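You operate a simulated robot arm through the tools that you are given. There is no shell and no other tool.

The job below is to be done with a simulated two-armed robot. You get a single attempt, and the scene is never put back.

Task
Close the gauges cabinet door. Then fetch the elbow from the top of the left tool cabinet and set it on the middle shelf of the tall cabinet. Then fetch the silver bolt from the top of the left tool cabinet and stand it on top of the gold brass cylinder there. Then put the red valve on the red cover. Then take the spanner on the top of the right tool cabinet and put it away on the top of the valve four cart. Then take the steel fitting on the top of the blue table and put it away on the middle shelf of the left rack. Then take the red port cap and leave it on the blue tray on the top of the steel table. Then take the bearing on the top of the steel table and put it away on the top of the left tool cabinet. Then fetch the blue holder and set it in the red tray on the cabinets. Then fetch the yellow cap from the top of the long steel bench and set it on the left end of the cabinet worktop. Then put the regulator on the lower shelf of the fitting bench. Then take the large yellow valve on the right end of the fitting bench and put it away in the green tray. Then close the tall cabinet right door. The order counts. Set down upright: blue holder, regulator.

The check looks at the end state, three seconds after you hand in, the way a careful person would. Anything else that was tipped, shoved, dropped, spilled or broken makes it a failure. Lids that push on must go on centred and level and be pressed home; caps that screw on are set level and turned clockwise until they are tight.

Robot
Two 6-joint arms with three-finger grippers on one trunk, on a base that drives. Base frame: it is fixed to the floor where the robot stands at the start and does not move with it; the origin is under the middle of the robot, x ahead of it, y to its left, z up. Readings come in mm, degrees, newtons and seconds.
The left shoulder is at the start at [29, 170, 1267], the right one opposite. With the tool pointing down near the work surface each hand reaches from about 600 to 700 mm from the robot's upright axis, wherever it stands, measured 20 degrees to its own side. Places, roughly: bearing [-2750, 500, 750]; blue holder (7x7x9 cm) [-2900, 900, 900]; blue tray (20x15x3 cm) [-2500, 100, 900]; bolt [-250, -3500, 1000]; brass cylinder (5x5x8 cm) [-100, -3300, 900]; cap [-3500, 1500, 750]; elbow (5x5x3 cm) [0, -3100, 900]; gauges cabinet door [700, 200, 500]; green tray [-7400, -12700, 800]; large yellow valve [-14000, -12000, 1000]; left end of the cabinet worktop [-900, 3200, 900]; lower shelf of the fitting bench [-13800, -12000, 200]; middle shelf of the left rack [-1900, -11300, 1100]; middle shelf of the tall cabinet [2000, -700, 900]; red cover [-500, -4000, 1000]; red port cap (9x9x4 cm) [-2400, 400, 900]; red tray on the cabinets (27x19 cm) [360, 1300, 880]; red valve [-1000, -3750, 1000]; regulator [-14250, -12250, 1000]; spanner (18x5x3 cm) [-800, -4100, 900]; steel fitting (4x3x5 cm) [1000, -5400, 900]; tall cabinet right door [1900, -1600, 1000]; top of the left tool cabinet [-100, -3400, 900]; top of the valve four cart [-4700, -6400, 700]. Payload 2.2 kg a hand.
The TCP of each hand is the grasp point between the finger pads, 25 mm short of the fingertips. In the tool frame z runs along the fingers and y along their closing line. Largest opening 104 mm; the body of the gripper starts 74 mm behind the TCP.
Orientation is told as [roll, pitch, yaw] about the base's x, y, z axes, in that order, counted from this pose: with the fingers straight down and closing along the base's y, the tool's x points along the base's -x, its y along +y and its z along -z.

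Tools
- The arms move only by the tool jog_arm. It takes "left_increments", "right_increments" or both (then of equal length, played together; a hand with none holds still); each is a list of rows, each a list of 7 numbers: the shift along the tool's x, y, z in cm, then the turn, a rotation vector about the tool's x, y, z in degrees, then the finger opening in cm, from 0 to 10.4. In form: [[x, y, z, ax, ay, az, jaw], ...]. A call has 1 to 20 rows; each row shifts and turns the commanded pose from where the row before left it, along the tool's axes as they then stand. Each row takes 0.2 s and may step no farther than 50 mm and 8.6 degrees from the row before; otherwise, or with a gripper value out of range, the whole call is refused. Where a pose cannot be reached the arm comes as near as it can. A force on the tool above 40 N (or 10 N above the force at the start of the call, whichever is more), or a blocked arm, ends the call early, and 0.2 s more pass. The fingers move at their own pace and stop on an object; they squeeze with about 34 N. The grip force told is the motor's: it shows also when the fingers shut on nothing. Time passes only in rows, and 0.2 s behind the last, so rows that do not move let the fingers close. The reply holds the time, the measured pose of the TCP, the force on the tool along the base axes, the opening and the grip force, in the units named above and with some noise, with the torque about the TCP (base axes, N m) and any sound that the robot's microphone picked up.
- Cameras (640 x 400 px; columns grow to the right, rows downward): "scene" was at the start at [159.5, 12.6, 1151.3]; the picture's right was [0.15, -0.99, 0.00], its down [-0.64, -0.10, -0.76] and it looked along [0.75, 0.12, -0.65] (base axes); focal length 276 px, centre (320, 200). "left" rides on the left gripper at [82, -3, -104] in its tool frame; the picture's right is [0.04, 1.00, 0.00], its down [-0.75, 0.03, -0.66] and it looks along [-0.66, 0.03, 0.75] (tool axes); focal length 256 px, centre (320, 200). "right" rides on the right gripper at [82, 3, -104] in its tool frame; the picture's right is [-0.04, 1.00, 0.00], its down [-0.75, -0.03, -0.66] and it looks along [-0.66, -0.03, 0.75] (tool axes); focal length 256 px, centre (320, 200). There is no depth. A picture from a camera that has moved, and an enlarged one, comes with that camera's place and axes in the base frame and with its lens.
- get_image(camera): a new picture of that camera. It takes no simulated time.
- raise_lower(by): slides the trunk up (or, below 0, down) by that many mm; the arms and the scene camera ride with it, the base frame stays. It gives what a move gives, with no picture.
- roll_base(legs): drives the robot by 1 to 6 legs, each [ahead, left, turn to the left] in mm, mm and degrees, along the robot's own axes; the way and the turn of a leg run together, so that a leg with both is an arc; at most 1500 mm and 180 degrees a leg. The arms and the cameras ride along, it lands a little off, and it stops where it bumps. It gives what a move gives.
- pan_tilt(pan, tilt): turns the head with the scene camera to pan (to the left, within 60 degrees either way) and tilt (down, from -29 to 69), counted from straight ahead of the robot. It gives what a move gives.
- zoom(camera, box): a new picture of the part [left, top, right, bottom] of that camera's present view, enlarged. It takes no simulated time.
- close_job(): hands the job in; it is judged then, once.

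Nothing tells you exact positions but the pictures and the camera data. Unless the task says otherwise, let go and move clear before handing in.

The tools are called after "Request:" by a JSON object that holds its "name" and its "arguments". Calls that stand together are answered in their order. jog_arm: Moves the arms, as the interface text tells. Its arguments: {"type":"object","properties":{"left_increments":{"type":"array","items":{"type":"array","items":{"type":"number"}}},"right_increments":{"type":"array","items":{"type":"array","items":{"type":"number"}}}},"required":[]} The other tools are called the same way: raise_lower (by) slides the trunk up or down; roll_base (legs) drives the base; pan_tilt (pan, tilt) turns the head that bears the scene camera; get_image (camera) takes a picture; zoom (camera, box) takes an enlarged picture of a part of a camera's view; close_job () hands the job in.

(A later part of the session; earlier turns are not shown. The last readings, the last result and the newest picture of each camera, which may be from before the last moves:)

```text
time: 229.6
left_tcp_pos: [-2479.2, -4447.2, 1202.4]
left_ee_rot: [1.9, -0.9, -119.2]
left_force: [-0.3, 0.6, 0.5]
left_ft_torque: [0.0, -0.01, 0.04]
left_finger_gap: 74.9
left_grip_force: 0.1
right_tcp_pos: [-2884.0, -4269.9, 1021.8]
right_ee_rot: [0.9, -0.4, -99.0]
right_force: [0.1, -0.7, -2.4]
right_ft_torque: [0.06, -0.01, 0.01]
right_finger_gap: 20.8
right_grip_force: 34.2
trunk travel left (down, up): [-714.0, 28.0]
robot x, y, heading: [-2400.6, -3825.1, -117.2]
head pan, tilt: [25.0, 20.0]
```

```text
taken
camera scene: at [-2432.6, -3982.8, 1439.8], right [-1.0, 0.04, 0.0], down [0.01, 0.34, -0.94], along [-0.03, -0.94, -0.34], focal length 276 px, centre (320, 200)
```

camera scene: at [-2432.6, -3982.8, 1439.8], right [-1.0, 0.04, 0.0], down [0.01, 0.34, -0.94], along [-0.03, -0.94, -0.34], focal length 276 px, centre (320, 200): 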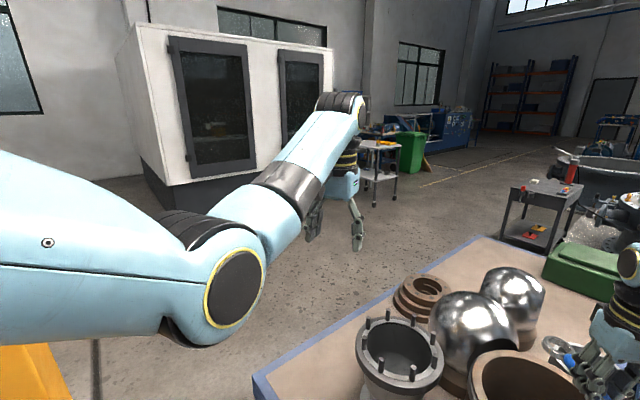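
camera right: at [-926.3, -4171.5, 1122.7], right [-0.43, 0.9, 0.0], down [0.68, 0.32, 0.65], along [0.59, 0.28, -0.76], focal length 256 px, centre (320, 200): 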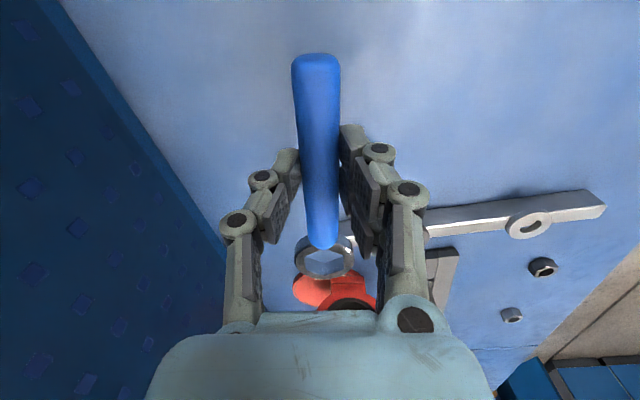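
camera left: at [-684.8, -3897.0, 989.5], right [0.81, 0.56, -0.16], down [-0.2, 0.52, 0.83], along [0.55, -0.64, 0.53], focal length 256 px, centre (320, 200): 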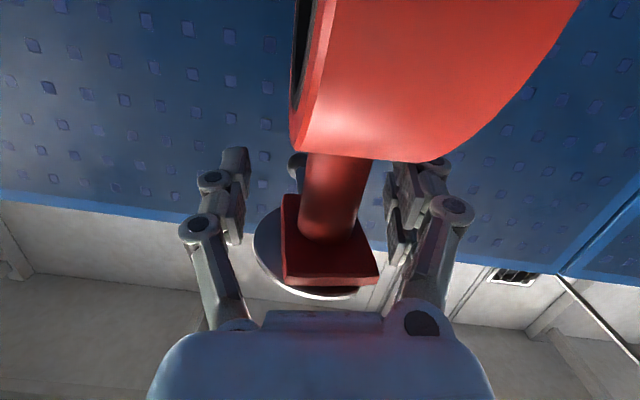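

The direct way is blocked by the pallet; the aisle left of it is entered between the yellow column and the pallet corner. I look at that gap.

Request:
{"name": "roll_base", "arguments": {"legs": [[0, 0, 40]]}}

Request:
{"name": "pan_tilt", "arguments": {"pan": 5, "tilt": 40}}

Request:
{"name": "get_image", "arguments": {"camera": "scene"}}

Request:
{"name": "pan_tilt", "arguments": {"pan": 5, "tilt": 15}}

Request:
{"name": "get_image", "arguments": {"camera": "scene"}}

```text
time: 231.8
left_tcp_pos: [-2062.5, -4353.4, 1204.6]
left_ee_rot: [1.8, -0.8, -79.4]
left_force: [0.0, 1.3, 0.1]
left_ft_torque: [-0.05, 0.0, 0.01]
left_finger_gap: 74.8
left_grip_force: 0.0
right_tcp_pos: [-2488.4, -4476.2, 1021.4]
right_ee_rot: [0.9, -0.3, -59.2]
right_force: [-1.0, 0.3, -2.6]
right_ft_torque: [0.04, 0.03, -0.01]
right_finger_gap: 20.9
right_grip_force: 34.0
trunk travel left (down, up): [-714.0, 28.0]
robot x, y, heading: [-2401.0, -3826.8, -77.4]
head pan, tilt: [25.0, 20.0]
```

```text
time: 232.7
left_tcp_pos: [-2062.7, -4353.6, 1203.5]
left_ee_rot: [1.8, -0.8, -79.4]
left_force: [0.8, 0.8, 0.1]
left_ft_torque: [0.01, 0.01, -0.01]
left_finger_gap: 75.0
left_grip_force: 0.0
right_tcp_pos: [-2490.3, -4477.2, 1020.2]
right_ee_rot: [0.8, -0.3, -59.2]
right_force: [-0.6, -0.2, -2.4]
right_ft_torque: [0.01, 0.03, 0.01]
right_finger_gap: 21.2
right_grip_force: 33.4
trunk travel left (down, up): [-714.0, 28.0]
robot x, y, heading: [-2397.8, -3823.0, -77.1]
head pan, tilt: [5.0, 40.0]
```

```text
taken
camera scene: at [-2355.3, -3976.6, 1408.4], right [-0.95, -0.31, 0.0], down [-0.2, 0.61, -0.77], along [0.24, -0.73, -0.64], focal length 276 px, centre (320, 200)
```

scene: 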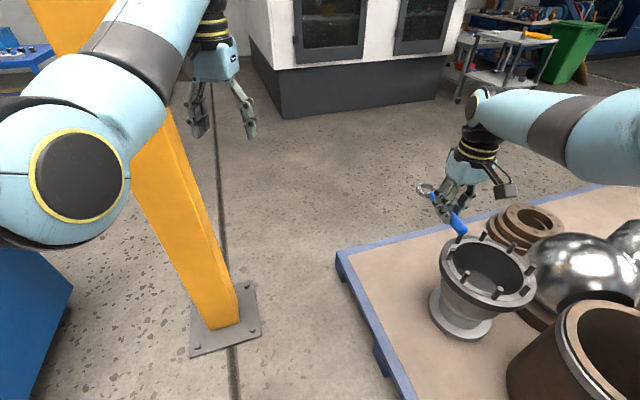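

```text
time: 233.5
left_tcp_pos: [-2064.3, -4353.1, 1204.1]
left_ee_rot: [1.8, -0.9, -79.4]
left_force: [0.0, -0.1, 0.1]
left_ft_torque: [0.02, 0.02, 0.01]
left_finger_gap: 75.3
left_grip_force: 0.0
right_tcp_pos: [-2488.5, -4476.0, 1020.9]
right_ee_rot: [0.9, -0.2, -59.0]
right_force: [0.7, 0.0, -2.3]
right_ft_torque: [0.02, 0.03, -0.01]
right_finger_gap: 20.9
right_grip_force: 34.2
trunk travel left (down, up): [-714.0, 28.0]
robot x, y, heading: [-2399.4, -3826.9, -77.3]
head pan, tilt: [5.0, 15.0]
```

```text
taken
camera scene: at [-2352.7, -3984.6, 1447.8], right [-0.95, -0.31, 0.0], down [-0.08, 0.25, -0.97], along [0.3, -0.92, -0.26], focal length 276 px, centre (320, 200)
```

scene: 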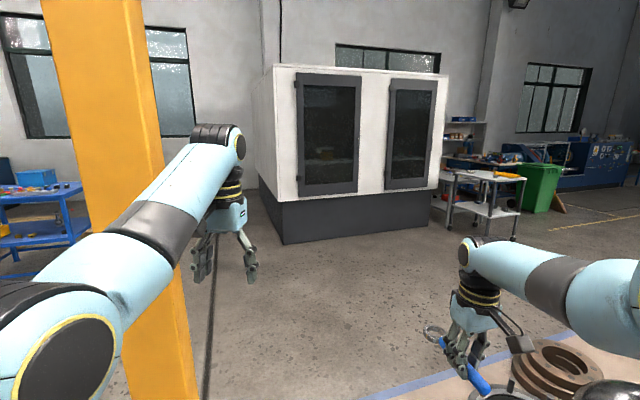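

The gap between the column's foot plate and the pallet corner is only about 520 mm, too tight. I'll go the long way round instead: past the red cart, behind the tool cabinets. First I drive back along the cabinet front.

Request:
{"name": "roll_base", "arguments": {"legs": [[0, 0, 121.6], [947, 0, 0], [0, 0, -10.4], [1278, 0, 0], [1278, 0, 0], [0, 0, -55.7]]}}

Request:
{"name": "pan_tilt", "arguments": {"pan": 0, "tilt": 15}}

Request:
{"name": "get_image", "arguments": {"camera": "scene"}}

Request:
{"name": "get_image", "arguments": {"camera": "right"}}

```text
time: 259.0
left_tcp_pos: [1031.1, -1725.2, 1203.9]
left_ee_rot: [1.9, -0.7, -24.5]
left_force: [0.0, 0.3, -0.3]
left_ft_torque: [-0.01, 0.0, 0.03]
left_finger_gap: 74.9
left_grip_force: 0.0
right_tcp_pos: [885.3, -2141.8, 1022.4]
right_ee_rot: [1.0, -0.3, -4.3]
right_force: [0.2, -0.4, -1.6]
right_ft_torque: [-0.01, 0.04, 0.0]
right_finger_gap: 20.9
right_grip_force: 34.3
trunk travel left (down, up): [-714.0, 28.0]
robot x, y, heading: [406.1, -1697.6, -22.3]
head pan, tilt: [5.0, 15.0]
```

```text
time: 259.7
left_tcp_pos: [1030.3, -1724.6, 1203.3]
left_ee_rot: [1.8, -0.8, -24.4]
left_force: [-0.5, -0.1, -0.1]
left_ft_torque: [0.03, -0.01, -0.02]
left_finger_gap: 75.1
left_grip_force: 0.2
right_tcp_pos: [887.5, -2142.6, 1022.4]
right_ee_rot: [0.9, -0.2, -4.3]
right_force: [0.3, 0.0, -2.4]
right_ft_torque: [0.0, 0.05, -0.02]
right_finger_gap: 20.8
right_grip_force: 34.1
trunk travel left (down, up): [-714.0, 28.0]
robot x, y, heading: [402.6, -1695.2, -22.4]
head pan, tilt: [0.0, 15.0]
```

```text
taken
camera scene: at [560.6, -1758.5, 1447.9], right [-0.38, -0.93, 0.0], down [-0.24, 0.1, -0.97], along [0.89, -0.37, -0.26], focal length 276 px, centre (320, 200)
```

scene: 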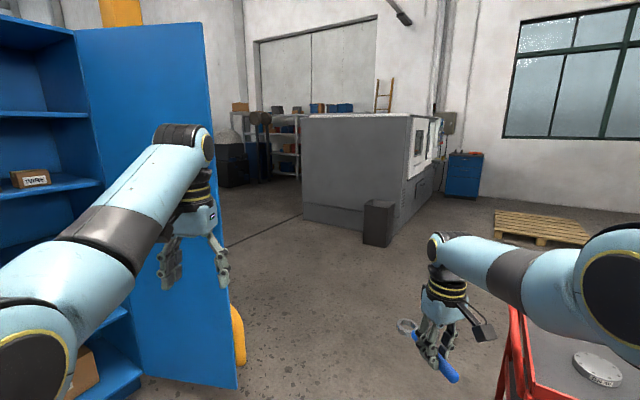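

```text
taken
camera right: at [805.3, -2135.3, 1123.9], right [0.11, 0.99, 0.02], down [0.74, -0.1, 0.66], along [0.66, -0.06, -0.75], focal length 256 px, centre (320, 200)
```

right: 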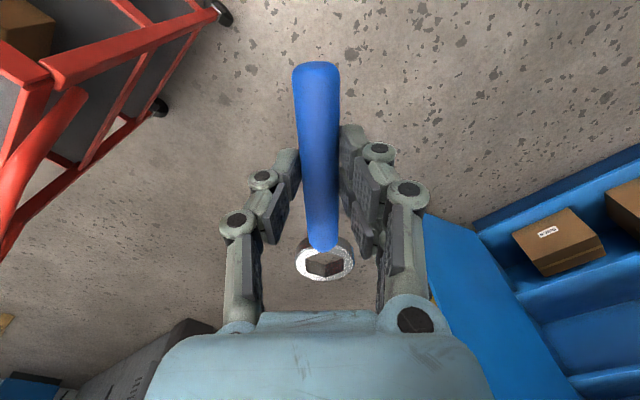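

The door edge is near (1838, -1795) with a bollard behind it; the red cart is to my right. I pass between them, a bit nearer the cart.

Request:
{"name": "roll_base", "arguments": {"legs": [[0, 0, -9.3], [1055, 0, 0], [0, 0, -25]]}}

Request:
{"name": "pan_tilt", "arguments": {"pan": 0, "tilt": 15}}

Request:
{"name": "get_image", "arguments": {"camera": "scene"}}

Request:
{"name": "pan_tilt", "arguments": {"pan": -45, "tilt": 20}}

Request:
{"name": "get_image", "arguments": {"camera": "scene"}}

```text
time: 266.9
left_tcp_pos: [1782.4, -2603.7, 1204.1]
left_ee_rot: [1.9, -0.8, -58.4]
left_force: [0.5, -0.8, -1.5]
left_ft_torque: [0.0, 0.01, 0.0]
left_finger_gap: 74.8
left_grip_force: 0.1
right_tcp_pos: [1429.5, -2869.6, 1021.1]
right_ee_rot: [0.9, -0.4, -38.3]
right_force: [-0.3, 1.1, -2.4]
right_ft_torque: [0.03, 0.04, 0.01]
right_finger_gap: 20.9
right_grip_force: 33.5
trunk travel left (down, up): [-714.0, 28.0]
robot x, y, heading: [1281.9, -2228.9, -56.2]
head pan, tilt: [0.0, 15.0]
```

```text
time: 267.5
left_tcp_pos: [1781.0, -2603.7, 1204.7]
left_ee_rot: [2.0, -0.8, -58.4]
left_force: [0.3, 0.1, -0.7]
left_ft_torque: [0.02, 0.01, 0.01]
left_finger_gap: 74.9
left_grip_force: 0.0
right_tcp_pos: [1427.5, -2869.7, 1021.1]
right_ee_rot: [0.9, -0.3, -38.3]
right_force: [0.3, -1.2, -2.4]
right_ft_torque: [0.05, 0.04, -0.01]
right_finger_gap: 20.6
right_grip_force: 33.9
trunk travel left (down, up): [-714.0, 28.0]
robot x, y, heading: [1280.9, -2229.9, -56.4]
head pan, tilt: [0.0, 15.0]
```

```text
taken
camera scene: at [1373.3, -2367.9, 1447.9], right [-0.83, -0.55, 0.0], down [-0.14, 0.22, -0.97], along [0.54, -0.8, -0.26], focal length 276 px, centre (320, 200)
```

scene: 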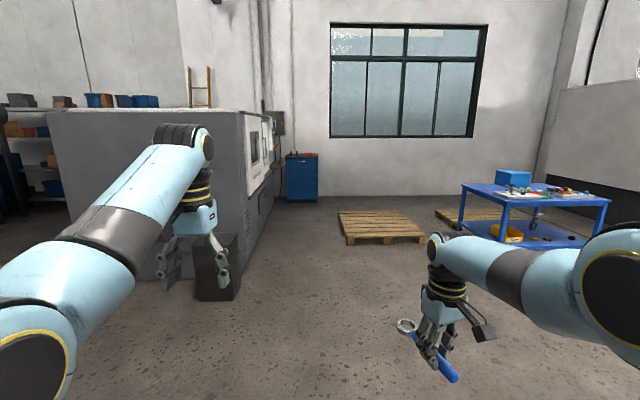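

```text
time: 268.6
left_tcp_pos: [1781.4, -2604.2, 1204.1]
left_ee_rot: [1.9, -0.9, -58.5]
left_force: [0.0, -0.2, -0.5]
left_ft_torque: [0.01, -0.01, 0.01]
left_finger_gap: 75.3
left_grip_force: 0.0
right_tcp_pos: [1428.9, -2869.7, 1021.4]
right_ee_rot: [0.8, -0.2, -38.3]
right_force: [-0.5, 0.7, -1.5]
right_ft_torque: [0.04, 0.02, 0.04]
right_finger_gap: 21.1
right_grip_force: 34.0
trunk travel left (down, up): [-714.0, 28.0]
robot x, y, heading: [1279.5, -2229.7, -56.3]
head pan, tilt: [-45.0, 20.0]
```

```text
taken
camera scene: at [1303.5, -2381.4, 1439.8], right [-0.98, 0.2, 0.0], down [0.07, 0.34, -0.94], along [-0.18, -0.92, -0.34], focal length 276 px, centre (320, 200)
```

scene: 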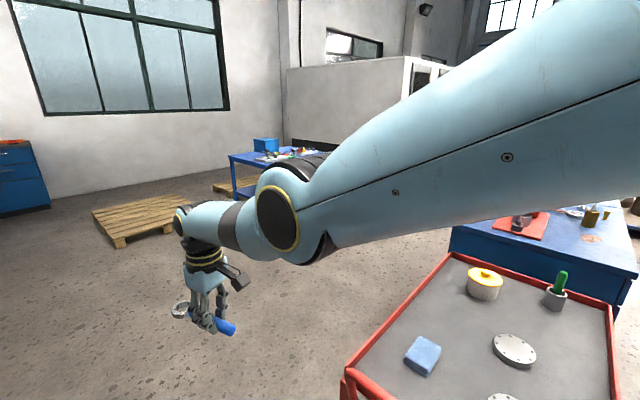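

The way behind the cart is clear. I continue around it and look at the blue table and the passage behind the tool cabinets.

Request:
{"name": "roll_base", "arguments": {"legs": [[0, 0, -3], [900, 0, 0], [0, 0, -52], [800, 0, 0], [0, 0, -30]]}}

Request:
{"name": "pan_tilt", "arguments": {"pan": 0, "tilt": 18}}

Request:
{"name": "get_image", "arguments": {"camera": "scene"}}

Request:
{"name": "pan_tilt", "arguments": {"pan": 40, "tilt": 18}}

Request:
{"name": "get_image", "arguments": {"camera": "scene"}}

```text
time: 281.4
left_tcp_pos: [1126.7, -4262.3, 1204.2]
left_ee_rot: [1.9, -0.8, -143.7]
left_force: [-0.5, 0.3, 0.6]
left_ft_torque: [0.03, -0.01, -0.04]
left_finger_gap: 74.9
left_grip_force: 0.1
right_tcp_pos: [832.6, -3932.2, 1021.1]
right_ee_rot: [0.9, -0.3, -123.5]
right_force: [0.0, -0.4, -2.1]
right_ft_torque: [0.04, -0.02, -0.02]
right_finger_gap: 21.0
right_grip_force: 33.6
trunk travel left (down, up): [-714.0, 28.0]
robot x, y, heading: [1456.1, -3727.9, -141.5]
head pan, tilt: [-45.0, 20.0]
```

```text
time: 282.6
left_tcp_pos: [1126.3, -4261.3, 1204.1]
left_ee_rot: [1.9, -0.8, -143.8]
left_force: [-0.3, 0.2, -0.1]
left_ft_torque: [-0.04, 0.0, 0.03]
left_finger_gap: 74.9
left_grip_force: 0.1
right_tcp_pos: [831.9, -3931.9, 1020.9]
right_ee_rot: [0.9, -0.4, -123.4]
right_force: [0.3, 0.2, -2.2]
right_ft_torque: [0.06, -0.05, -0.02]
right_finger_gap: 20.7
right_grip_force: 34.0
trunk travel left (down, up): [-714.0, 28.0]
robot x, y, heading: [1453.9, -3732.7, -141.6]
head pan, tilt: [0.0, 18.0]
```

```text
taken
camera scene: at [1330.6, -3833.3, 1443.0], right [-0.62, 0.78, 0.0], down [0.24, 0.19, -0.95], along [-0.75, -0.59, -0.31], focal length 276 px, centre (320, 200)
```

scene: 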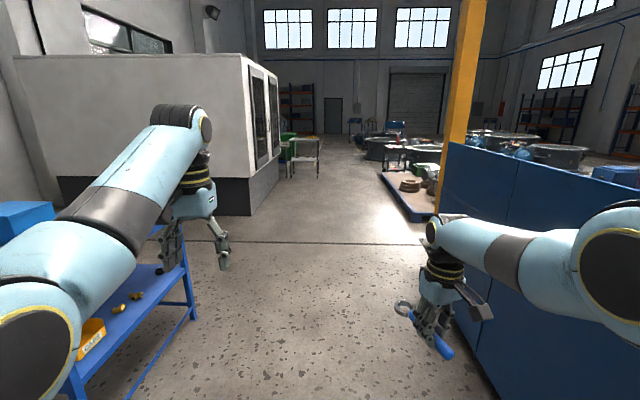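

```text
time: 283.6
left_tcp_pos: [1125.5, -4262.1, 1203.7]
left_ee_rot: [1.9, -0.8, -143.8]
left_force: [-0.8, 1.1, 0.4]
left_ft_torque: [-0.01, 0.03, 0.02]
left_finger_gap: 75.0
left_grip_force: 0.0
right_tcp_pos: [830.8, -3932.5, 1020.6]
right_ee_rot: [0.9, -0.3, -123.6]
right_force: [-0.2, 0.9, -2.6]
right_ft_torque: [0.05, -0.01, 0.0]
right_finger_gap: 21.0
right_grip_force: 34.1
trunk travel left (down, up): [-714.0, 28.0]
robot x, y, heading: [1457.3, -3731.4, -141.6]
head pan, tilt: [40.0, 18.0]
```

```text
taken
camera scene: at [1384.9, -3866.9, 1443.0], right [-0.98, 0.2, 0.0], down [0.06, 0.3, -0.95], along [-0.19, -0.93, -0.31], focal length 276 px, centre (320, 200)
```

scene: 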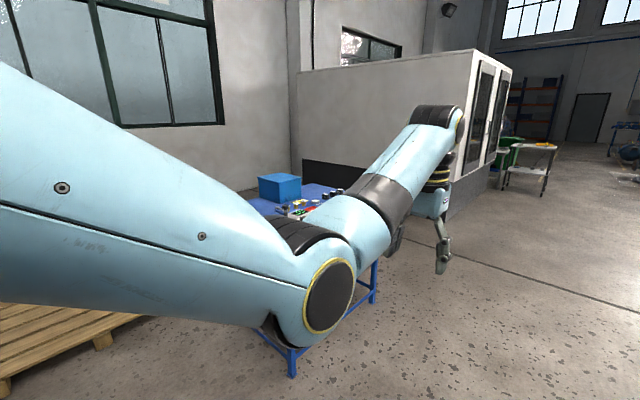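

The aisle behind the cabinets is open all the way. I drive along it toward the valve four cart, keeping clear of the column, pallet and tables.

Request:
{"name": "roll_base", "arguments": {"legs": [[0, 0, -7.9], [1400, 0, 0], [1400, 0, 0], [1400, 0, 0], [1300, 0, 0]]}}

Request:
{"name": "pan_tilt", "arguments": {"pan": 0, "tilt": 25}}

Request:
{"name": "get_image", "arguments": {"camera": "scene"}}

Request:
{"name": "get_image", "arguments": {"camera": "right"}}

```text
time: 310.6
left_tcp_pos: [-3734.0, -6942.7, 1204.3]
left_ee_rot: [1.9, -0.8, -154.0]
left_force: [0.1, 0.6, 0.2]
left_ft_torque: [0.0, 0.01, -0.01]
left_finger_gap: 75.2
left_grip_force: 0.0
right_tcp_pos: [-3965.2, -6564.5, 1020.8]
right_ee_rot: [0.8, -0.3, -133.7]
right_force: [0.6, -0.9, -1.9]
right_ft_torque: [0.01, -0.05, 0.01]
right_finger_gap: 21.1
right_grip_force: 34.5
trunk travel left (down, up): [-714.0, 28.0]
robot x, y, heading: [-3312.5, -6480.5, -152.0]
head pan, tilt: [40.0, 18.0]
```

```text
time: 311.6
left_tcp_pos: [-3734.6, -6943.1, 1204.1]
left_ee_rot: [1.9, -0.8, -154.0]
left_force: [-0.9, 0.1, 0.4]
left_ft_torque: [0.01, -0.02, 0.01]
left_finger_gap: 74.9
left_grip_force: 0.0
right_tcp_pos: [-3966.3, -6567.2, 1022.0]
right_ee_rot: [0.9, -0.4, -133.6]
right_force: [0.2, 0.9, -2.5]
right_ft_torque: [0.02, -0.01, 0.01]
right_finger_gap: 20.7
right_grip_force: 34.0
trunk travel left (down, up): [-714.0, 28.0]
robot x, y, heading: [-3318.9, -6475.7, -151.6]
head pan, tilt: [0.0, 25.0]
```

```text
taken
camera scene: at [-3456.1, -6555.9, 1431.7], right [-0.47, 0.88, 0.0], down [0.37, 0.2, -0.91], along [-0.8, -0.43, -0.42], focal length 276 px, centre (320, 200)
```

scene: 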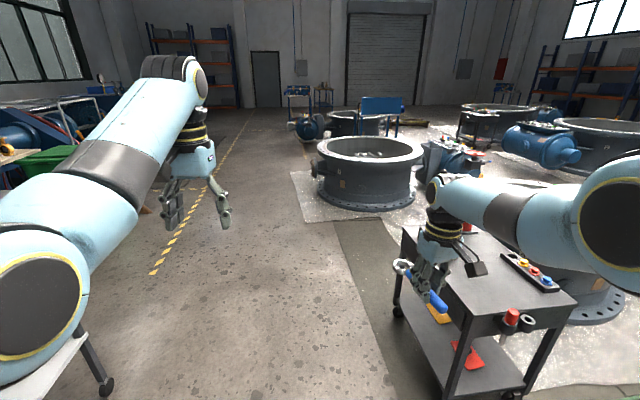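

```text
taken
camera right: at [-3907.2, -6508.4, 1123.9], right [0.69, -0.72, 0.02], down [-0.55, -0.51, 0.66], along [-0.47, -0.47, -0.75], focal length 256 px, centre (320, 200)
```

right: 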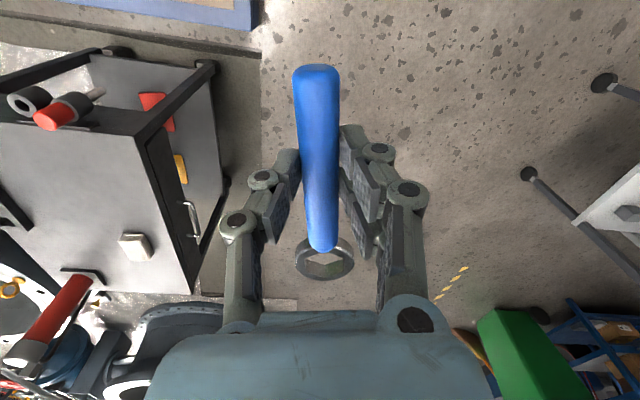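

I'm beside the cart now: its top is at z ≈ 686, left-near corner about (-4290, -6421), with free space near that corner. I turn here, then strafe so that I face the cart's left side.

Request:
{"name": "jog_arm", "arguments": {"left_increments": [[4, 0, -2, 0, 0, 0, 7], [4, 0, -2, 0, 0, 0, 7], [4, 0, 0, 0, 0, 0, 7], [3, 0, 0, 0, 0, 0, 7]]}}

Request:
{"name": "roll_base", "arguments": {"legs": [[0, 0, -80], [-200, 1126, 0]]}}

Request:
{"name": "pan_tilt", "arguments": {"pan": -10, "tilt": 35}}

Request:
{"name": "get_image", "arguments": {"camera": "scene"}}

Request:
{"name": "get_image", "arguments": {"camera": "right"}}

```text
time: 312.6
left_tcp_pos: [-3692.8, -6916.1, 1157.8]
left_ee_rot: [1.9, -0.9, -154.1]
left_force: [-0.2, -0.8, 0.5]
left_ft_torque: [-0.01, -0.02, -0.02]
left_finger_gap: 70.1
left_grip_force: 0.1
left hand out of reach, approached as far as the arm can: row 1, 2, 3, 4
right_tcp_pos: [-3965.0, -6567.3, 1021.0]
right_ee_rot: [0.9, -0.4, -133.7]
right_force: [0.2, 0.9, -2.4]
right_ft_torque: [0.03, -0.01, -0.02]
right_finger_gap: 20.8
right_grip_force: 33.6
trunk travel left (down, up): [-714.0, 28.0]
robot x, y, heading: [-3315.2, -6478.6, -152.1]
head pan, tilt: [0.0, 25.0]
```

```text
time: 321.9
left_tcp_pos: [-4586.6, -7022.5, 1157.2]
left_ee_rot: [1.9, -0.9, 125.1]
left_force: [-0.9, 0.0, -0.2]
left_ft_torque: [0.0, 0.0, -0.01]
left_finger_gap: 70.1
left_grip_force: 0.0
right_tcp_pos: [-4282.4, -6698.7, 1020.9]
right_ee_rot: [1.0, -0.3, 145.2]
right_force: [0.9, 0.0, -1.7]
right_ft_torque: [-0.03, -0.05, 0.02]
right_finger_gap: 20.9
right_grip_force: 34.2
trunk travel left (down, up): [-714.0, 28.0]
robot x, y, heading: [-4094.9, -7326.9, 127.0]
head pan, tilt: [0.0, 25.0]
```

```text
time: 322.7
left_tcp_pos: [-4587.0, -7022.3, 1157.0]
left_ee_rot: [1.9, -1.0, 125.0]
left_force: [-0.2, -0.1, -0.1]
left_ft_torque: [-0.04, -0.01, 0.0]
left_finger_gap: 70.1
left_grip_force: 0.1
right_tcp_pos: [-4282.0, -6699.0, 1019.8]
right_ee_rot: [0.9, -0.3, 145.2]
right_force: [0.5, -0.5, -2.5]
right_ft_torque: [0.0, -0.05, -0.05]
right_finger_gap: 20.6
right_grip_force: 33.9
trunk travel left (down, up): [-714.0, 28.0]
robot x, y, heading: [-4094.3, -7327.1, 127.4]
head pan, tilt: [-10.0, 35.0]
```

```text
taken
camera scene: at [-4175.1, -7193.1, 1416.0], right [0.89, 0.46, 0.0], down [0.26, -0.51, -0.82], along [-0.37, 0.73, -0.57], focal length 276 px, centre (320, 200)
```

scene: 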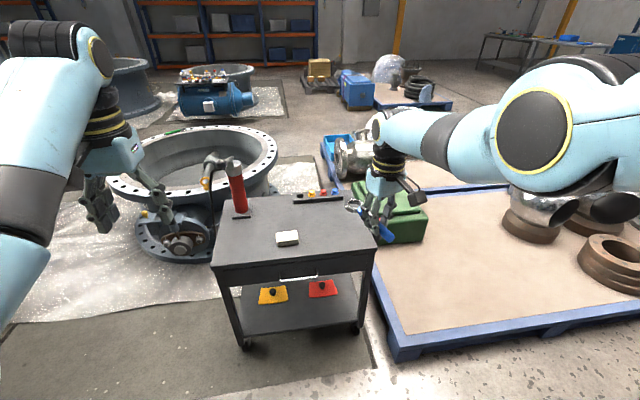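

```text
taken
camera right: at [-4215.5, -6747.4, 1123.8], right [-0.6, -0.8, 0.02], down [-0.59, 0.46, 0.66], along [-0.53, 0.39, -0.75], focal length 256 px, centre (320, 200)
```

right: 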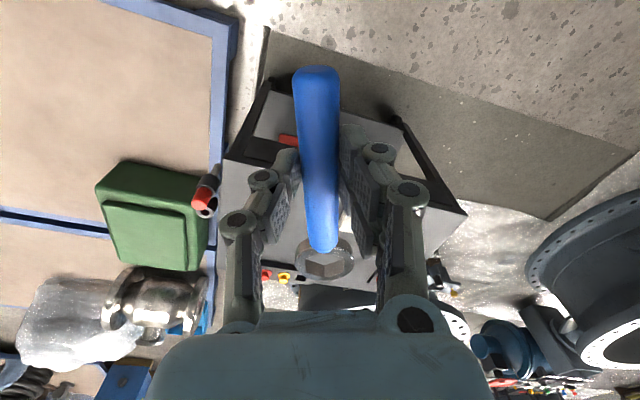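

The cart top has free space at its right centre, around (-4530, -6402). I lower the trunk here in the open, lift the left hand out of the way, and then roll in.

Request:
{"name": "raise_lower", "arguments": {"by": -230}}

Request:
{"name": "jog_arm", "arguments": {"left_increments": [[0, 0, -4, 0, 0, 0, 7], [0, 0, -4, 0, 0, 0, 7], [2, 0, -4, 0, 0, 0, 7], [2, 0, -4, 0, 0, 0, 7], [2, 0, -2, 0, 0, 0, 7]]}}

Request:
{"name": "roll_base", "arguments": {"legs": [[386, 17, 0]]}}

Request:
{"name": "get_image", "arguments": {"camera": "scene"}}

Request:
{"name": "get_image", "arguments": {"camera": "right"}}

```text
time: 325.1
left_tcp_pos: [-4585.7, -7021.7, 920.1]
left_ee_rot: [1.9, -0.5, 125.0]
left_force: [0.1, 0.1, 1.1]
left_ft_torque: [0.0, 0.01, -0.01]
left_finger_gap: 69.6
left_grip_force: 0.1
right_tcp_pos: [-4282.7, -6698.0, 791.2]
right_ee_rot: [0.9, -0.3, 145.3]
right_force: [0.0, -0.9, -1.6]
right_ft_torque: [-0.02, -0.06, 0.01]
right_finger_gap: 21.0
right_grip_force: 34.3
trunk travel left (down, up): [-484.0, 258.0]
robot x, y, heading: [-4097.0, -7329.0, 127.1]
head pan, tilt: [-10.0, 35.0]
```

```text
time: 326.3
left_tcp_pos: [-4606.1, -6963.2, 981.5]
left_ee_rot: [1.9, -0.4, 125.0]
left_force: [-0.6, -0.8, -0.2]
left_ft_torque: [-0.04, -0.01, -0.02]
left_finger_gap: 69.9
left_grip_force: 0.0
left hand out of reach, approached as far as the arm can: row 1, 2, 3, 4, 5
right_tcp_pos: [-4281.5, -6697.8, 790.6]
right_ee_rot: [0.9, -0.3, 145.2]
right_force: [0.7, 0.6, -1.6]
right_ft_torque: [-0.04, -0.02, 0.0]
right_finger_gap: 21.0
right_grip_force: 34.1
trunk travel left (down, up): [-484.0, 258.0]
robot x, y, heading: [-4096.4, -7325.0, 127.1]
head pan, tilt: [-10.0, 35.0]
```

```text
time: 328.7
left_tcp_pos: [-4848.7, -6670.4, 980.2]
left_ee_rot: [1.8, 0.7, 124.6]
left_force: [-0.8, 0.1, -0.4]
left_ft_torque: [0.0, 0.01, -0.01]
left_finger_gap: 69.8
left_grip_force: 0.1
right_tcp_pos: [-4525.0, -6403.3, 791.0]
right_ee_rot: [1.0, -0.2, 145.2]
right_force: [-0.3, -0.3, -1.7]
right_ft_torque: [-0.03, -0.03, -0.03]
right_finger_gap: 20.9
right_grip_force: 33.9
trunk travel left (down, up): [-484.0, 258.0]
robot x, y, heading: [-4340.5, -7029.5, 127.2]
head pan, tilt: [-10.0, 35.0]
stopped in leg 1: the force on the tool passed its limit at 64 N (the readings are from after the stop); the commanded pose is now the measured one
```

```text
taken
camera scene: at [-4420.2, -6896.2, 1184.3], right [0.89, 0.46, 0.0], down [0.26, -0.51, -0.82], along [-0.37, 0.73, -0.57], focal length 276 px, centre (320, 200)
```

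scene: 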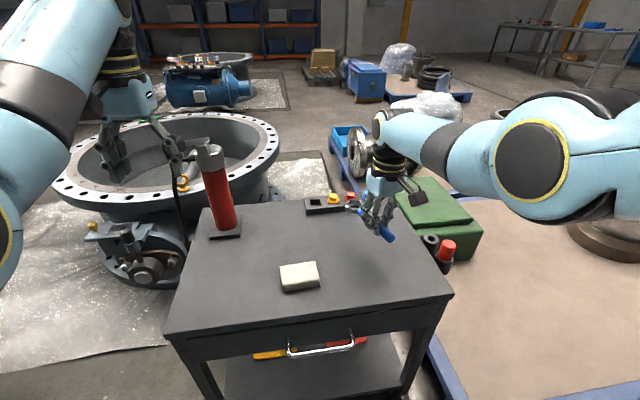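

```text
taken
camera right: at [-4458.7, -6452.4, 893.2], right [-0.6, -0.8, 0.02], down [-0.59, 0.46, 0.66], along [-0.53, 0.39, -0.75], focal length 256 px, centre (320, 200)
```

right: 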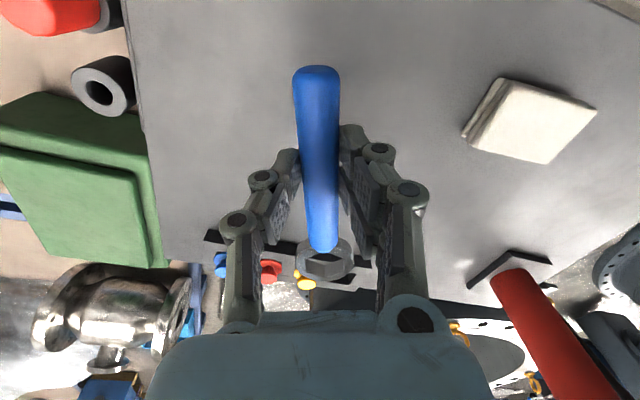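

The idle left hand brushed the red pump's head. I move it away sideways and inspect the pump.

Request:
{"name": "jog_arm", "arguments": {"left_increments": [[0, 2, 0, 0, 0, 0, 7], [0, 3, 0, 0, 0, 0, 5], [1, 3, 0, 0, 0, 0, 3]]}}

Request:
{"name": "zoom", "arguments": {"camera": "scene", "box": [60, 90, 340, 290]}}

```text
time: 329.5
left_tcp_pos: [-4913.5, -6716.6, 972.9]
left_ee_rot: [1.8, 0.7, 124.6]
left_force: [-0.5, -0.5, -0.2]
left_ft_torque: [-0.01, 0.0, 0.02]
left_finger_gap: 30.0
left_grip_force: 0.1
left hand out of reach, approached as far as the arm can: row 1, 3
right_tcp_pos: [-4526.9, -6403.4, 791.4]
right_ee_rot: [0.9, -0.3, 145.2]
right_force: [-0.1, -0.6, -1.6]
right_ft_torque: [0.01, -0.03, -0.04]
right_finger_gap: 20.9
right_grip_force: 33.6
trunk travel left (down, up): [-484.0, 258.0]
robot x, y, heading: [-4339.2, -7034.7, 127.1]
head pan, tilt: [-10.0, 35.0]
```

```text
2.00 times, centred on (200, 190) of scene
camera zoom: at [-4420.9, -6896.6, 1184.3], right [0.89, 0.46, 0.0], down [0.26, -0.51, -0.82], along [-0.37, 0.73, -0.57], focal length 552 px, centre (560, 220)
```

zoom: 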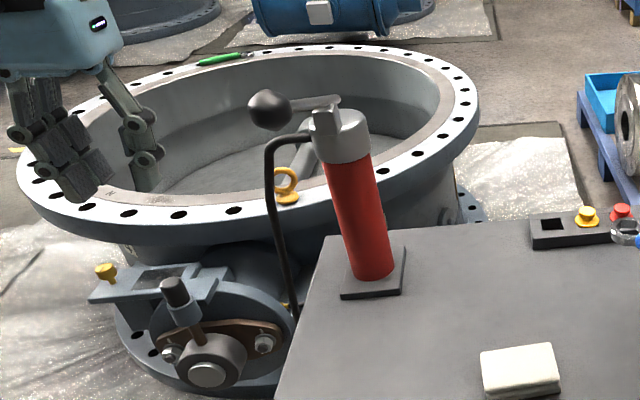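

The pump stands as before. I lower the spanner onto the cart.

Request:
{"name": "raise_lower", "arguments": {"by": -58}}

Request:
{"name": "zoom", "arguments": {"camera": "scene", "box": [280, 130, 460, 270]}}

Request:
{"name": "get_image", "arguments": {"camera": "right"}}

```text
time: 330.5
left_tcp_pos: [-4915.5, -6715.9, 907.5]
left_ee_rot: [1.8, 1.5, 124.6]
left_force: [-0.3, 0.5, 0.4]
left_ft_torque: [0.03, -0.01, 0.01]
left_finger_gap: 30.2
left_grip_force: 0.0
right_tcp_pos: [-4525.5, -6404.0, 733.3]
right_ee_rot: [1.0, -0.3, 145.2]
right_force: [1.0, -0.3, -2.1]
right_ft_torque: [-0.02, -0.02, -0.01]
right_finger_gap: 21.0
right_grip_force: 33.9
trunk travel left (down, up): [-426.0, 316.0]
robot x, y, heading: [-4336.2, -7029.5, 127.1]
head pan, tilt: [-10.0, 35.0]
```

```text
2.86 times, centred on (370, 200) of scene
camera zoom: at [-4420.9, -6895.1, 1125.1], right [0.89, 0.46, 0.0], down [0.26, -0.51, -0.82], along [-0.37, 0.73, -0.57], focal length 788 px, centre (177, 200)
```

zoom: 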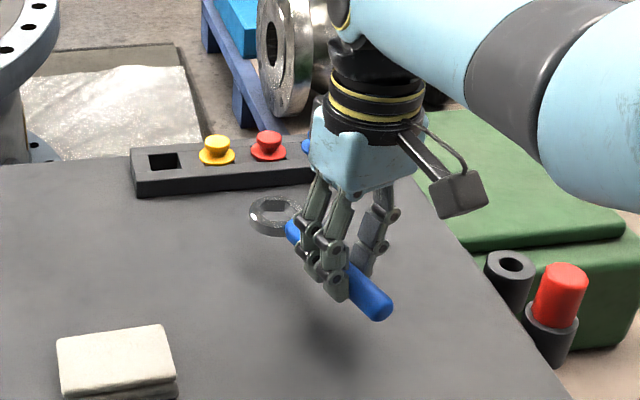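

```text
taken
camera right: at [-4458.7, -6452.3, 836.0], right [-0.6, -0.8, 0.02], down [-0.59, 0.46, 0.66], along [-0.53, 0.39, -0.75], focal length 256 px, centre (320, 200)
```

right: 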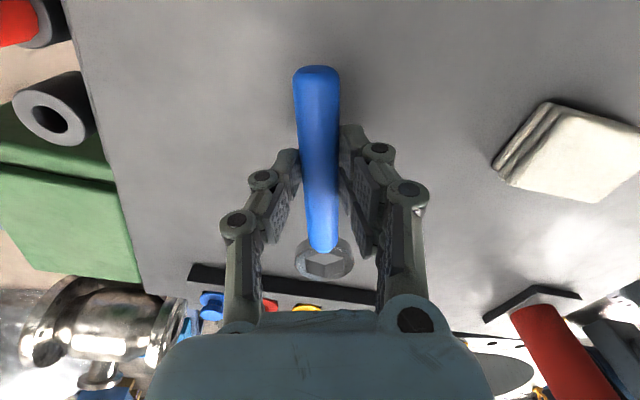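

Plenty of room there. I lower in small steps to contact.

Request:
{"name": "jog_arm", "arguments": {"right_increments": [[0, 0, 0.5, 0, 0, 0, 0.5], [0, 0, 0.3, 0, 0, 0, 0.5]]}}

Request:
{"name": "jog_arm", "arguments": {"right_increments": [[0, 0, 0.3, 0, 0, 0, 0.5], [0, 0, 0.2, 0, 0, 0, 0.5]]}}

Request:
{"name": "jog_arm", "arguments": {"right_increments": [[0, 0, 0.2, 0, 0, 0, 0.5]]}}

Request:
{"name": "zoom", "arguments": {"camera": "scene", "box": [320, 180, 430, 260]}}

```text
time: 331.1
left_tcp_pos: [-4914.8, -6715.4, 907.6]
left_ee_rot: [1.7, 1.5, 124.5]
left_force: [0.3, 0.0, 0.2]
left_ft_torque: [0.02, -0.02, -0.02]
left_finger_gap: 29.8
left_grip_force: 0.0
right_tcp_pos: [-4525.5, -6403.2, 724.9]
right_ee_rot: [0.9, -0.4, 145.2]
right_force: [0.4, -0.4, -2.2]
right_ft_torque: [-0.02, 0.01, 0.01]
right_finger_gap: 20.8
right_grip_force: 34.2
trunk travel left (down, up): [-426.0, 316.0]
robot x, y, heading: [-4342.6, -7034.5, 127.0]
head pan, tilt: [-10.0, 35.0]
```

```text
time: 331.7
left_tcp_pos: [-4915.1, -6715.6, 907.7]
left_ee_rot: [1.6, 1.4, 124.5]
left_force: [1.0, -0.7, -0.1]
left_ft_torque: [-0.06, 0.04, -0.03]
left_finger_gap: 30.0
left_grip_force: 0.1
right_tcp_pos: [-4525.4, -6403.8, 719.5]
right_ee_rot: [0.9, -0.3, 145.2]
right_force: [-0.9, 0.6, -2.2]
right_ft_torque: [-0.02, -0.05, -0.01]
right_finger_gap: 20.9
right_grip_force: 34.3
trunk travel left (down, up): [-426.0, 316.0]
robot x, y, heading: [-4338.0, -7032.2, 127.1]
head pan, tilt: [-10.0, 35.0]
```

```text
time: 332.1
left_tcp_pos: [-4914.2, -6717.1, 907.0]
left_ee_rot: [1.7, 1.4, 124.5]
left_force: [-0.1, -0.2, -0.6]
left_ft_torque: [0.01, 0.01, 0.01]
left_finger_gap: 29.9
left_grip_force: 0.0
right_tcp_pos: [-4526.0, -6404.0, 717.9]
right_ee_rot: [0.9, -0.2, 145.3]
right_force: [-0.1, 0.3, -2.0]
right_ft_torque: [-0.04, -0.02, 0.0]
right_finger_gap: 21.0
right_grip_force: 33.9
trunk travel left (down, up): [-426.0, 316.0]
robot x, y, heading: [-4342.0, -7032.6, 127.4]
head pan, tilt: [-10.0, 35.0]
```

```text
5.00 times, centred on (375, 220) of scene
camera zoom: at [-4421.2, -6894.8, 1125.0], right [0.89, 0.46, 0.0], down [0.26, -0.51, -0.82], along [-0.37, 0.73, -0.57], focal length 1379 px, centre (45, 100)
```

zoom: 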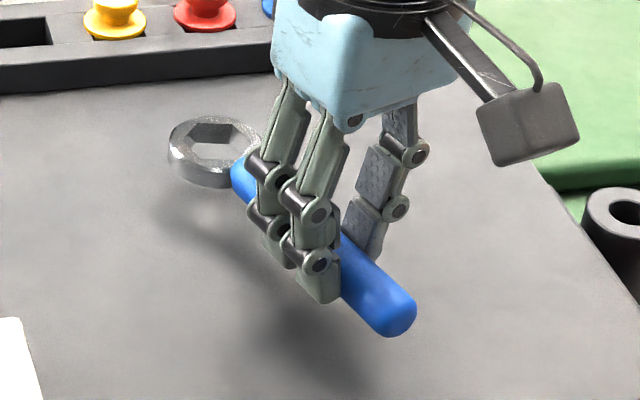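

Still above the surface judging by the shadow. I keep lowering carefully.

Request:
{"name": "jog_arm", "arguments": {"right_increments": [[0, 0, 0.4, 0, 0, 0, 0.5], [0, 0, 0.4, 0, 0, 0, 0.5]]}}

Request:
{"name": "jog_arm", "arguments": {"right_increments": [[0, 0, 0.3, 0, 0, 0, 0.5], [0, 0, 0.3, 0, 0, 0, 0.5]]}}

Request:
{"name": "zoom", "arguments": {"camera": "scene", "box": [320, 180, 430, 260]}}

```text
time: 332.7
left_tcp_pos: [-4914.7, -6716.4, 907.9]
left_ee_rot: [1.6, 1.4, 124.5]
left_force: [-0.6, 0.1, 0.8]
left_ft_torque: [0.0, 0.01, 0.01]
left_finger_gap: 30.0
left_grip_force: 0.1
right_tcp_pos: [-4526.1, -6402.4, 710.1]
right_ee_rot: [0.9, -0.2, 145.2]
right_force: [-0.4, -0.6, -2.7]
right_ft_torque: [-0.04, 0.0, 0.02]
right_finger_gap: 21.0
right_grip_force: 34.2
trunk travel left (down, up): [-426.0, 316.0]
robot x, y, heading: [-4339.4, -7030.8, 126.9]
head pan, tilt: [-10.0, 35.0]
```

```text
time: 333.3
left_tcp_pos: [-4914.7, -6715.6, 908.5]
left_ee_rot: [1.7, 1.3, 124.5]
left_force: [-0.6, 0.6, 0.4]
left_ft_torque: [-0.04, 0.01, -0.01]
left_finger_gap: 29.8
left_grip_force: 0.1
right_tcp_pos: [-4527.5, -6404.5, 703.9]
right_ee_rot: [0.8, -0.3, 145.2]
right_force: [0.4, 0.8, -2.6]
right_ft_torque: [-0.01, -0.08, 0.04]
right_finger_gap: 20.9
right_grip_force: 33.2
trunk travel left (down, up): [-426.0, 316.0]
robot x, y, heading: [-4337.7, -7033.6, 127.0]
head pan, tilt: [-10.0, 35.0]
```

```text
5.00 times, centred on (375, 220) of scene
camera zoom: at [-4421.2, -6894.8, 1125.0], right [0.89, 0.46, 0.0], down [0.26, -0.51, -0.82], along [-0.37, 0.73, -0.57], focal length 1379 px, centre (45, 100)
```

zoom: 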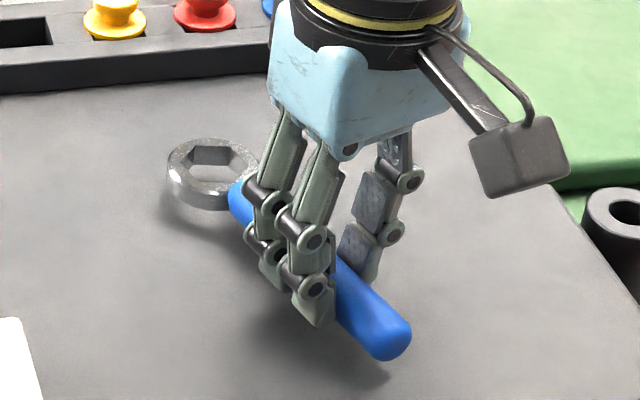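

Request:
{"name": "jog_arm", "arguments": {"right_increments": [[0, 0, 0.3, 0, 0, 0, 0.5], [0, 0, 0.3, 0, 0, 0, 0.5]]}}

Request:
{"name": "jog_arm", "arguments": {"right_increments": [[0, 0, 0.2, 0, 0, 0, 0.5], [0, 0, 0.2, 0, 0, 0, 0.5]]}}

Request:
{"name": "zoom", "arguments": {"camera": "scene", "box": [320, 180, 430, 260]}}

```text
time: 333.9
left_tcp_pos: [-4913.5, -6714.6, 907.2]
left_ee_rot: [1.8, 1.3, 124.5]
left_force: [0.5, 0.0, -0.3]
left_ft_torque: [-0.02, 0.0, 0.0]
left_finger_gap: 30.0
left_grip_force: 0.1
right_tcp_pos: [-4525.2, -6405.9, 699.0]
right_ee_rot: [0.9, -0.2, 145.1]
right_force: [-0.8, 0.4, -2.2]
right_ft_torque: [-0.03, -0.02, 0.02]
right_finger_gap: 20.9
right_grip_force: 34.3
trunk travel left (down, up): [-426.0, 316.0]
robot x, y, heading: [-4337.3, -7032.4, 127.3]
head pan, tilt: [-10.0, 35.0]
```

```text
time: 334.5
left_tcp_pos: [-4913.7, -6716.5, 907.6]
left_ee_rot: [1.7, 1.4, 124.5]
left_force: [-0.2, 0.5, 0.0]
left_ft_torque: [0.01, 0.0, -0.01]
left_finger_gap: 29.7
left_grip_force: 0.1
right_tcp_pos: [-4524.6, -6406.2, 695.7]
right_ee_rot: [1.0, -0.3, 145.3]
right_force: [-0.7, 0.8, -2.1]
right_ft_torque: [-0.04, -0.03, -0.03]
right_finger_gap: 20.9
right_grip_force: 34.1
right hand out of reach, approached as far as the arm can: row 1
trunk travel left (down, up): [-426.0, 316.0]
robot x, y, heading: [-4339.1, -7031.5, 126.9]
head pan, tilt: [-10.0, 35.0]
```

```text
5.00 times, centred on (375, 220) of scene
camera zoom: at [-4421.2, -6894.8, 1125.0], right [0.89, 0.46, 0.0], down [0.26, -0.51, -0.82], along [-0.37, 0.73, -0.57], focal length 1379 px, centre (45, 100)
```

zoom: 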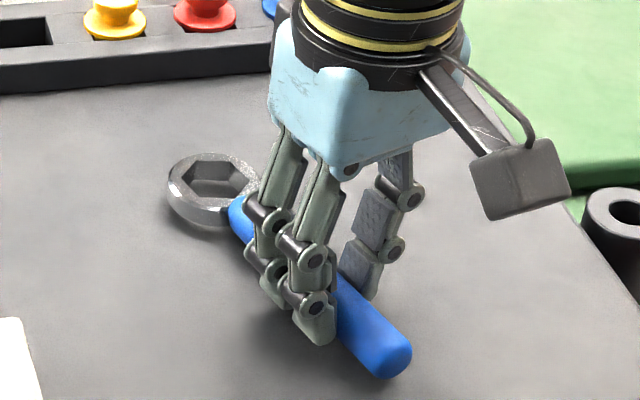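

The arm is at its limit; I use the trunk for the last millimetres.

Request:
{"name": "raise_lower", "arguments": {"by": -5}}

Request:
{"name": "raise_lower", "arguments": {"by": -3}}

Request:
{"name": "zoom", "arguments": {"camera": "scene", "box": [320, 180, 430, 260]}}

```text
time: 335.0
left_tcp_pos: [-4914.4, -6714.8, 902.7]
left_ee_rot: [1.9, 1.4, 124.5]
left_force: [0.9, -0.2, 0.5]
left_ft_torque: [0.03, 0.02, -0.02]
left_finger_gap: 30.0
left_grip_force: 0.1
right_tcp_pos: [-4523.9, -6406.1, 690.2]
right_ee_rot: [0.9, -0.4, 145.2]
right_force: [0.4, -0.2, -1.7]
right_ft_torque: [-0.01, -0.01, -0.01]
right_finger_gap: 20.9
right_grip_force: 34.0
trunk travel left (down, up): [-421.0, 321.0]
robot x, y, heading: [-4335.6, -7034.1, 127.3]
head pan, tilt: [-10.0, 35.0]
```

```text
time: 335.6
left_tcp_pos: [-4913.4, -6715.6, 899.8]
left_ee_rot: [1.6, 1.3, 124.5]
left_force: [-0.4, -0.4, -0.5]
left_ft_torque: [0.02, 0.02, -0.01]
left_finger_gap: 29.8
left_grip_force: 0.0
right_tcp_pos: [-4523.5, -6405.9, 690.1]
right_ee_rot: [0.8, -0.5, 145.3]
right_force: [2.7, -3.2, 16.8]
right_ft_torque: [-0.41, -0.69, -0.02]
right_finger_gap: 21.0
right_grip_force: 34.1
trunk travel left (down, up): [-418.0, 324.0]
robot x, y, heading: [-4339.9, -7032.7, 127.1]
head pan, tilt: [-10.0, 35.0]
```

```text
5.00 times, centred on (375, 220) of scene
camera zoom: at [-4420.6, -6896.3, 1117.3], right [0.89, 0.46, 0.0], down [0.26, -0.51, -0.82], along [-0.37, 0.73, -0.57], focal length 1379 px, centre (45, 100)
```

zoom: 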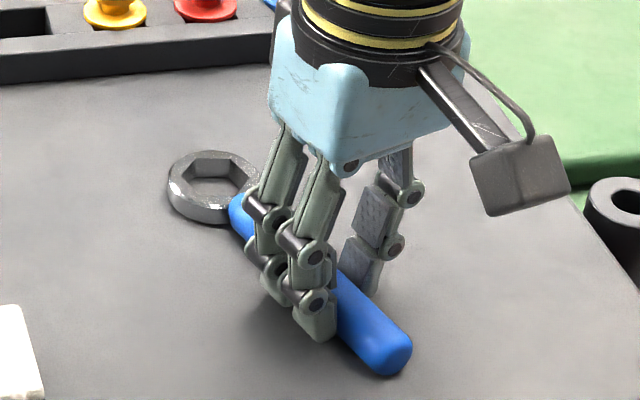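

Contact at 17 N. I release and raise straight up.

Request:
{"name": "jog_arm", "arguments": {"right_increments": [[0, 0, 0, 0, 0, 0, 2.6], [0, 0, 0, 0, 0, 0, 4], [0, 0, 0, 0, 0, 0, 6], [0, 0, 0, 0, 0, 0, 7]]}}

Request:
{"name": "raise_lower", "arguments": {"by": 130}}

Request:
{"name": "roll_base", "arguments": {"legs": [[-450, 0, 0]]}}

Request:
{"name": "get_image", "arguments": {"camera": "scene"}}

Request:
{"name": "zoom", "arguments": {"camera": "scene", "box": [180, 120, 400, 270]}}

```text
time: 336.6
left_tcp_pos: [-4914.7, -6715.7, 899.2]
left_ee_rot: [1.8, 1.3, 124.5]
left_force: [-0.1, 0.2, 0.5]
left_ft_torque: [0.03, 0.0, 0.01]
left_finger_gap: 29.8
left_grip_force: 0.1
right_tcp_pos: [-4523.7, -6407.4, 686.6]
right_ee_rot: [0.9, -0.3, 145.2]
right_force: [0.9, 0.2, 0.2]
right_ft_torque: [0.03, 0.0, 0.02]
right_finger_gap: 69.9
right_grip_force: 0.0
trunk travel left (down, up): [-418.0, 324.0]
robot x, y, heading: [-4341.5, -7035.5, 127.1]
head pan, tilt: [-10.0, 35.0]
```

```text
time: 338.1
left_tcp_pos: [-4914.7, -6716.0, 1029.6]
left_ee_rot: [1.7, 1.4, 124.6]
left_force: [-0.1, 0.2, -0.2]
left_ft_torque: [0.01, -0.01, -0.02]
left_finger_gap: 30.0
left_grip_force: 0.1
right_tcp_pos: [-4528.4, -6402.1, 837.7]
right_ee_rot: [0.4, -2.0, 145.2]
right_force: [-0.5, -0.2, -0.5]
right_ft_torque: [0.0, -0.01, 0.03]
right_finger_gap: 70.0
right_grip_force: 0.1
trunk travel left (down, up): [-548.0, 194.0]
robot x, y, heading: [-4335.6, -7034.3, 127.1]
head pan, tilt: [-10.0, 35.0]
```

```text
time: 340.8
left_tcp_pos: [-4642.9, -7073.3, 1029.9]
left_ee_rot: [1.8, 1.3, 124.5]
left_force: [0.0, -0.8, -0.6]
left_ft_torque: [0.02, 0.0, 0.0]
left_finger_gap: 30.1
left_grip_force: 0.0
right_tcp_pos: [-4257.7, -6758.5, 836.9]
right_ee_rot: [0.3, -2.0, 145.1]
right_force: [-0.1, 0.0, 0.3]
right_ft_torque: [-0.02, 0.0, 0.01]
right_finger_gap: 69.8
right_grip_force: 0.0
trunk travel left (down, up): [-548.0, 194.0]
robot x, y, heading: [-4069.7, -7387.7, 127.0]
head pan, tilt: [-10.0, 35.0]
```

```text
taken
camera scene: at [-4148.1, -7255.5, 1249.4], right [0.89, 0.46, 0.0], down [0.26, -0.51, -0.82], along [-0.37, 0.73, -0.57], focal length 276 px, centre (320, 200)
```

scene: 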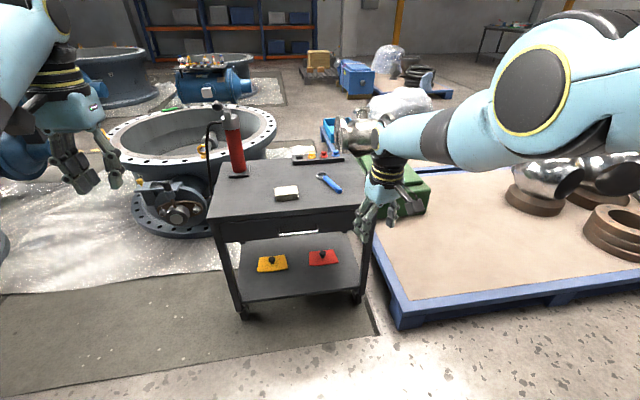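

```text
2.67 times, centred on (290, 195) of scene
camera zoom: at [-4148.1, -7255.5, 1249.4], right [0.89, 0.46, 0.0], down [0.26, -0.51, -0.82], along [-0.37, 0.73, -0.57], focal length 736 px, centre (400, 213)
```

zoom: 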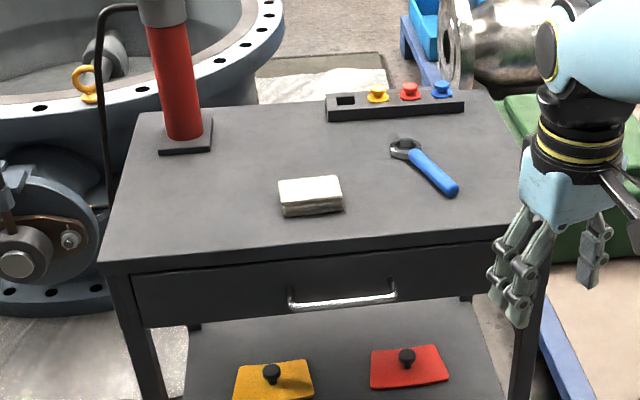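

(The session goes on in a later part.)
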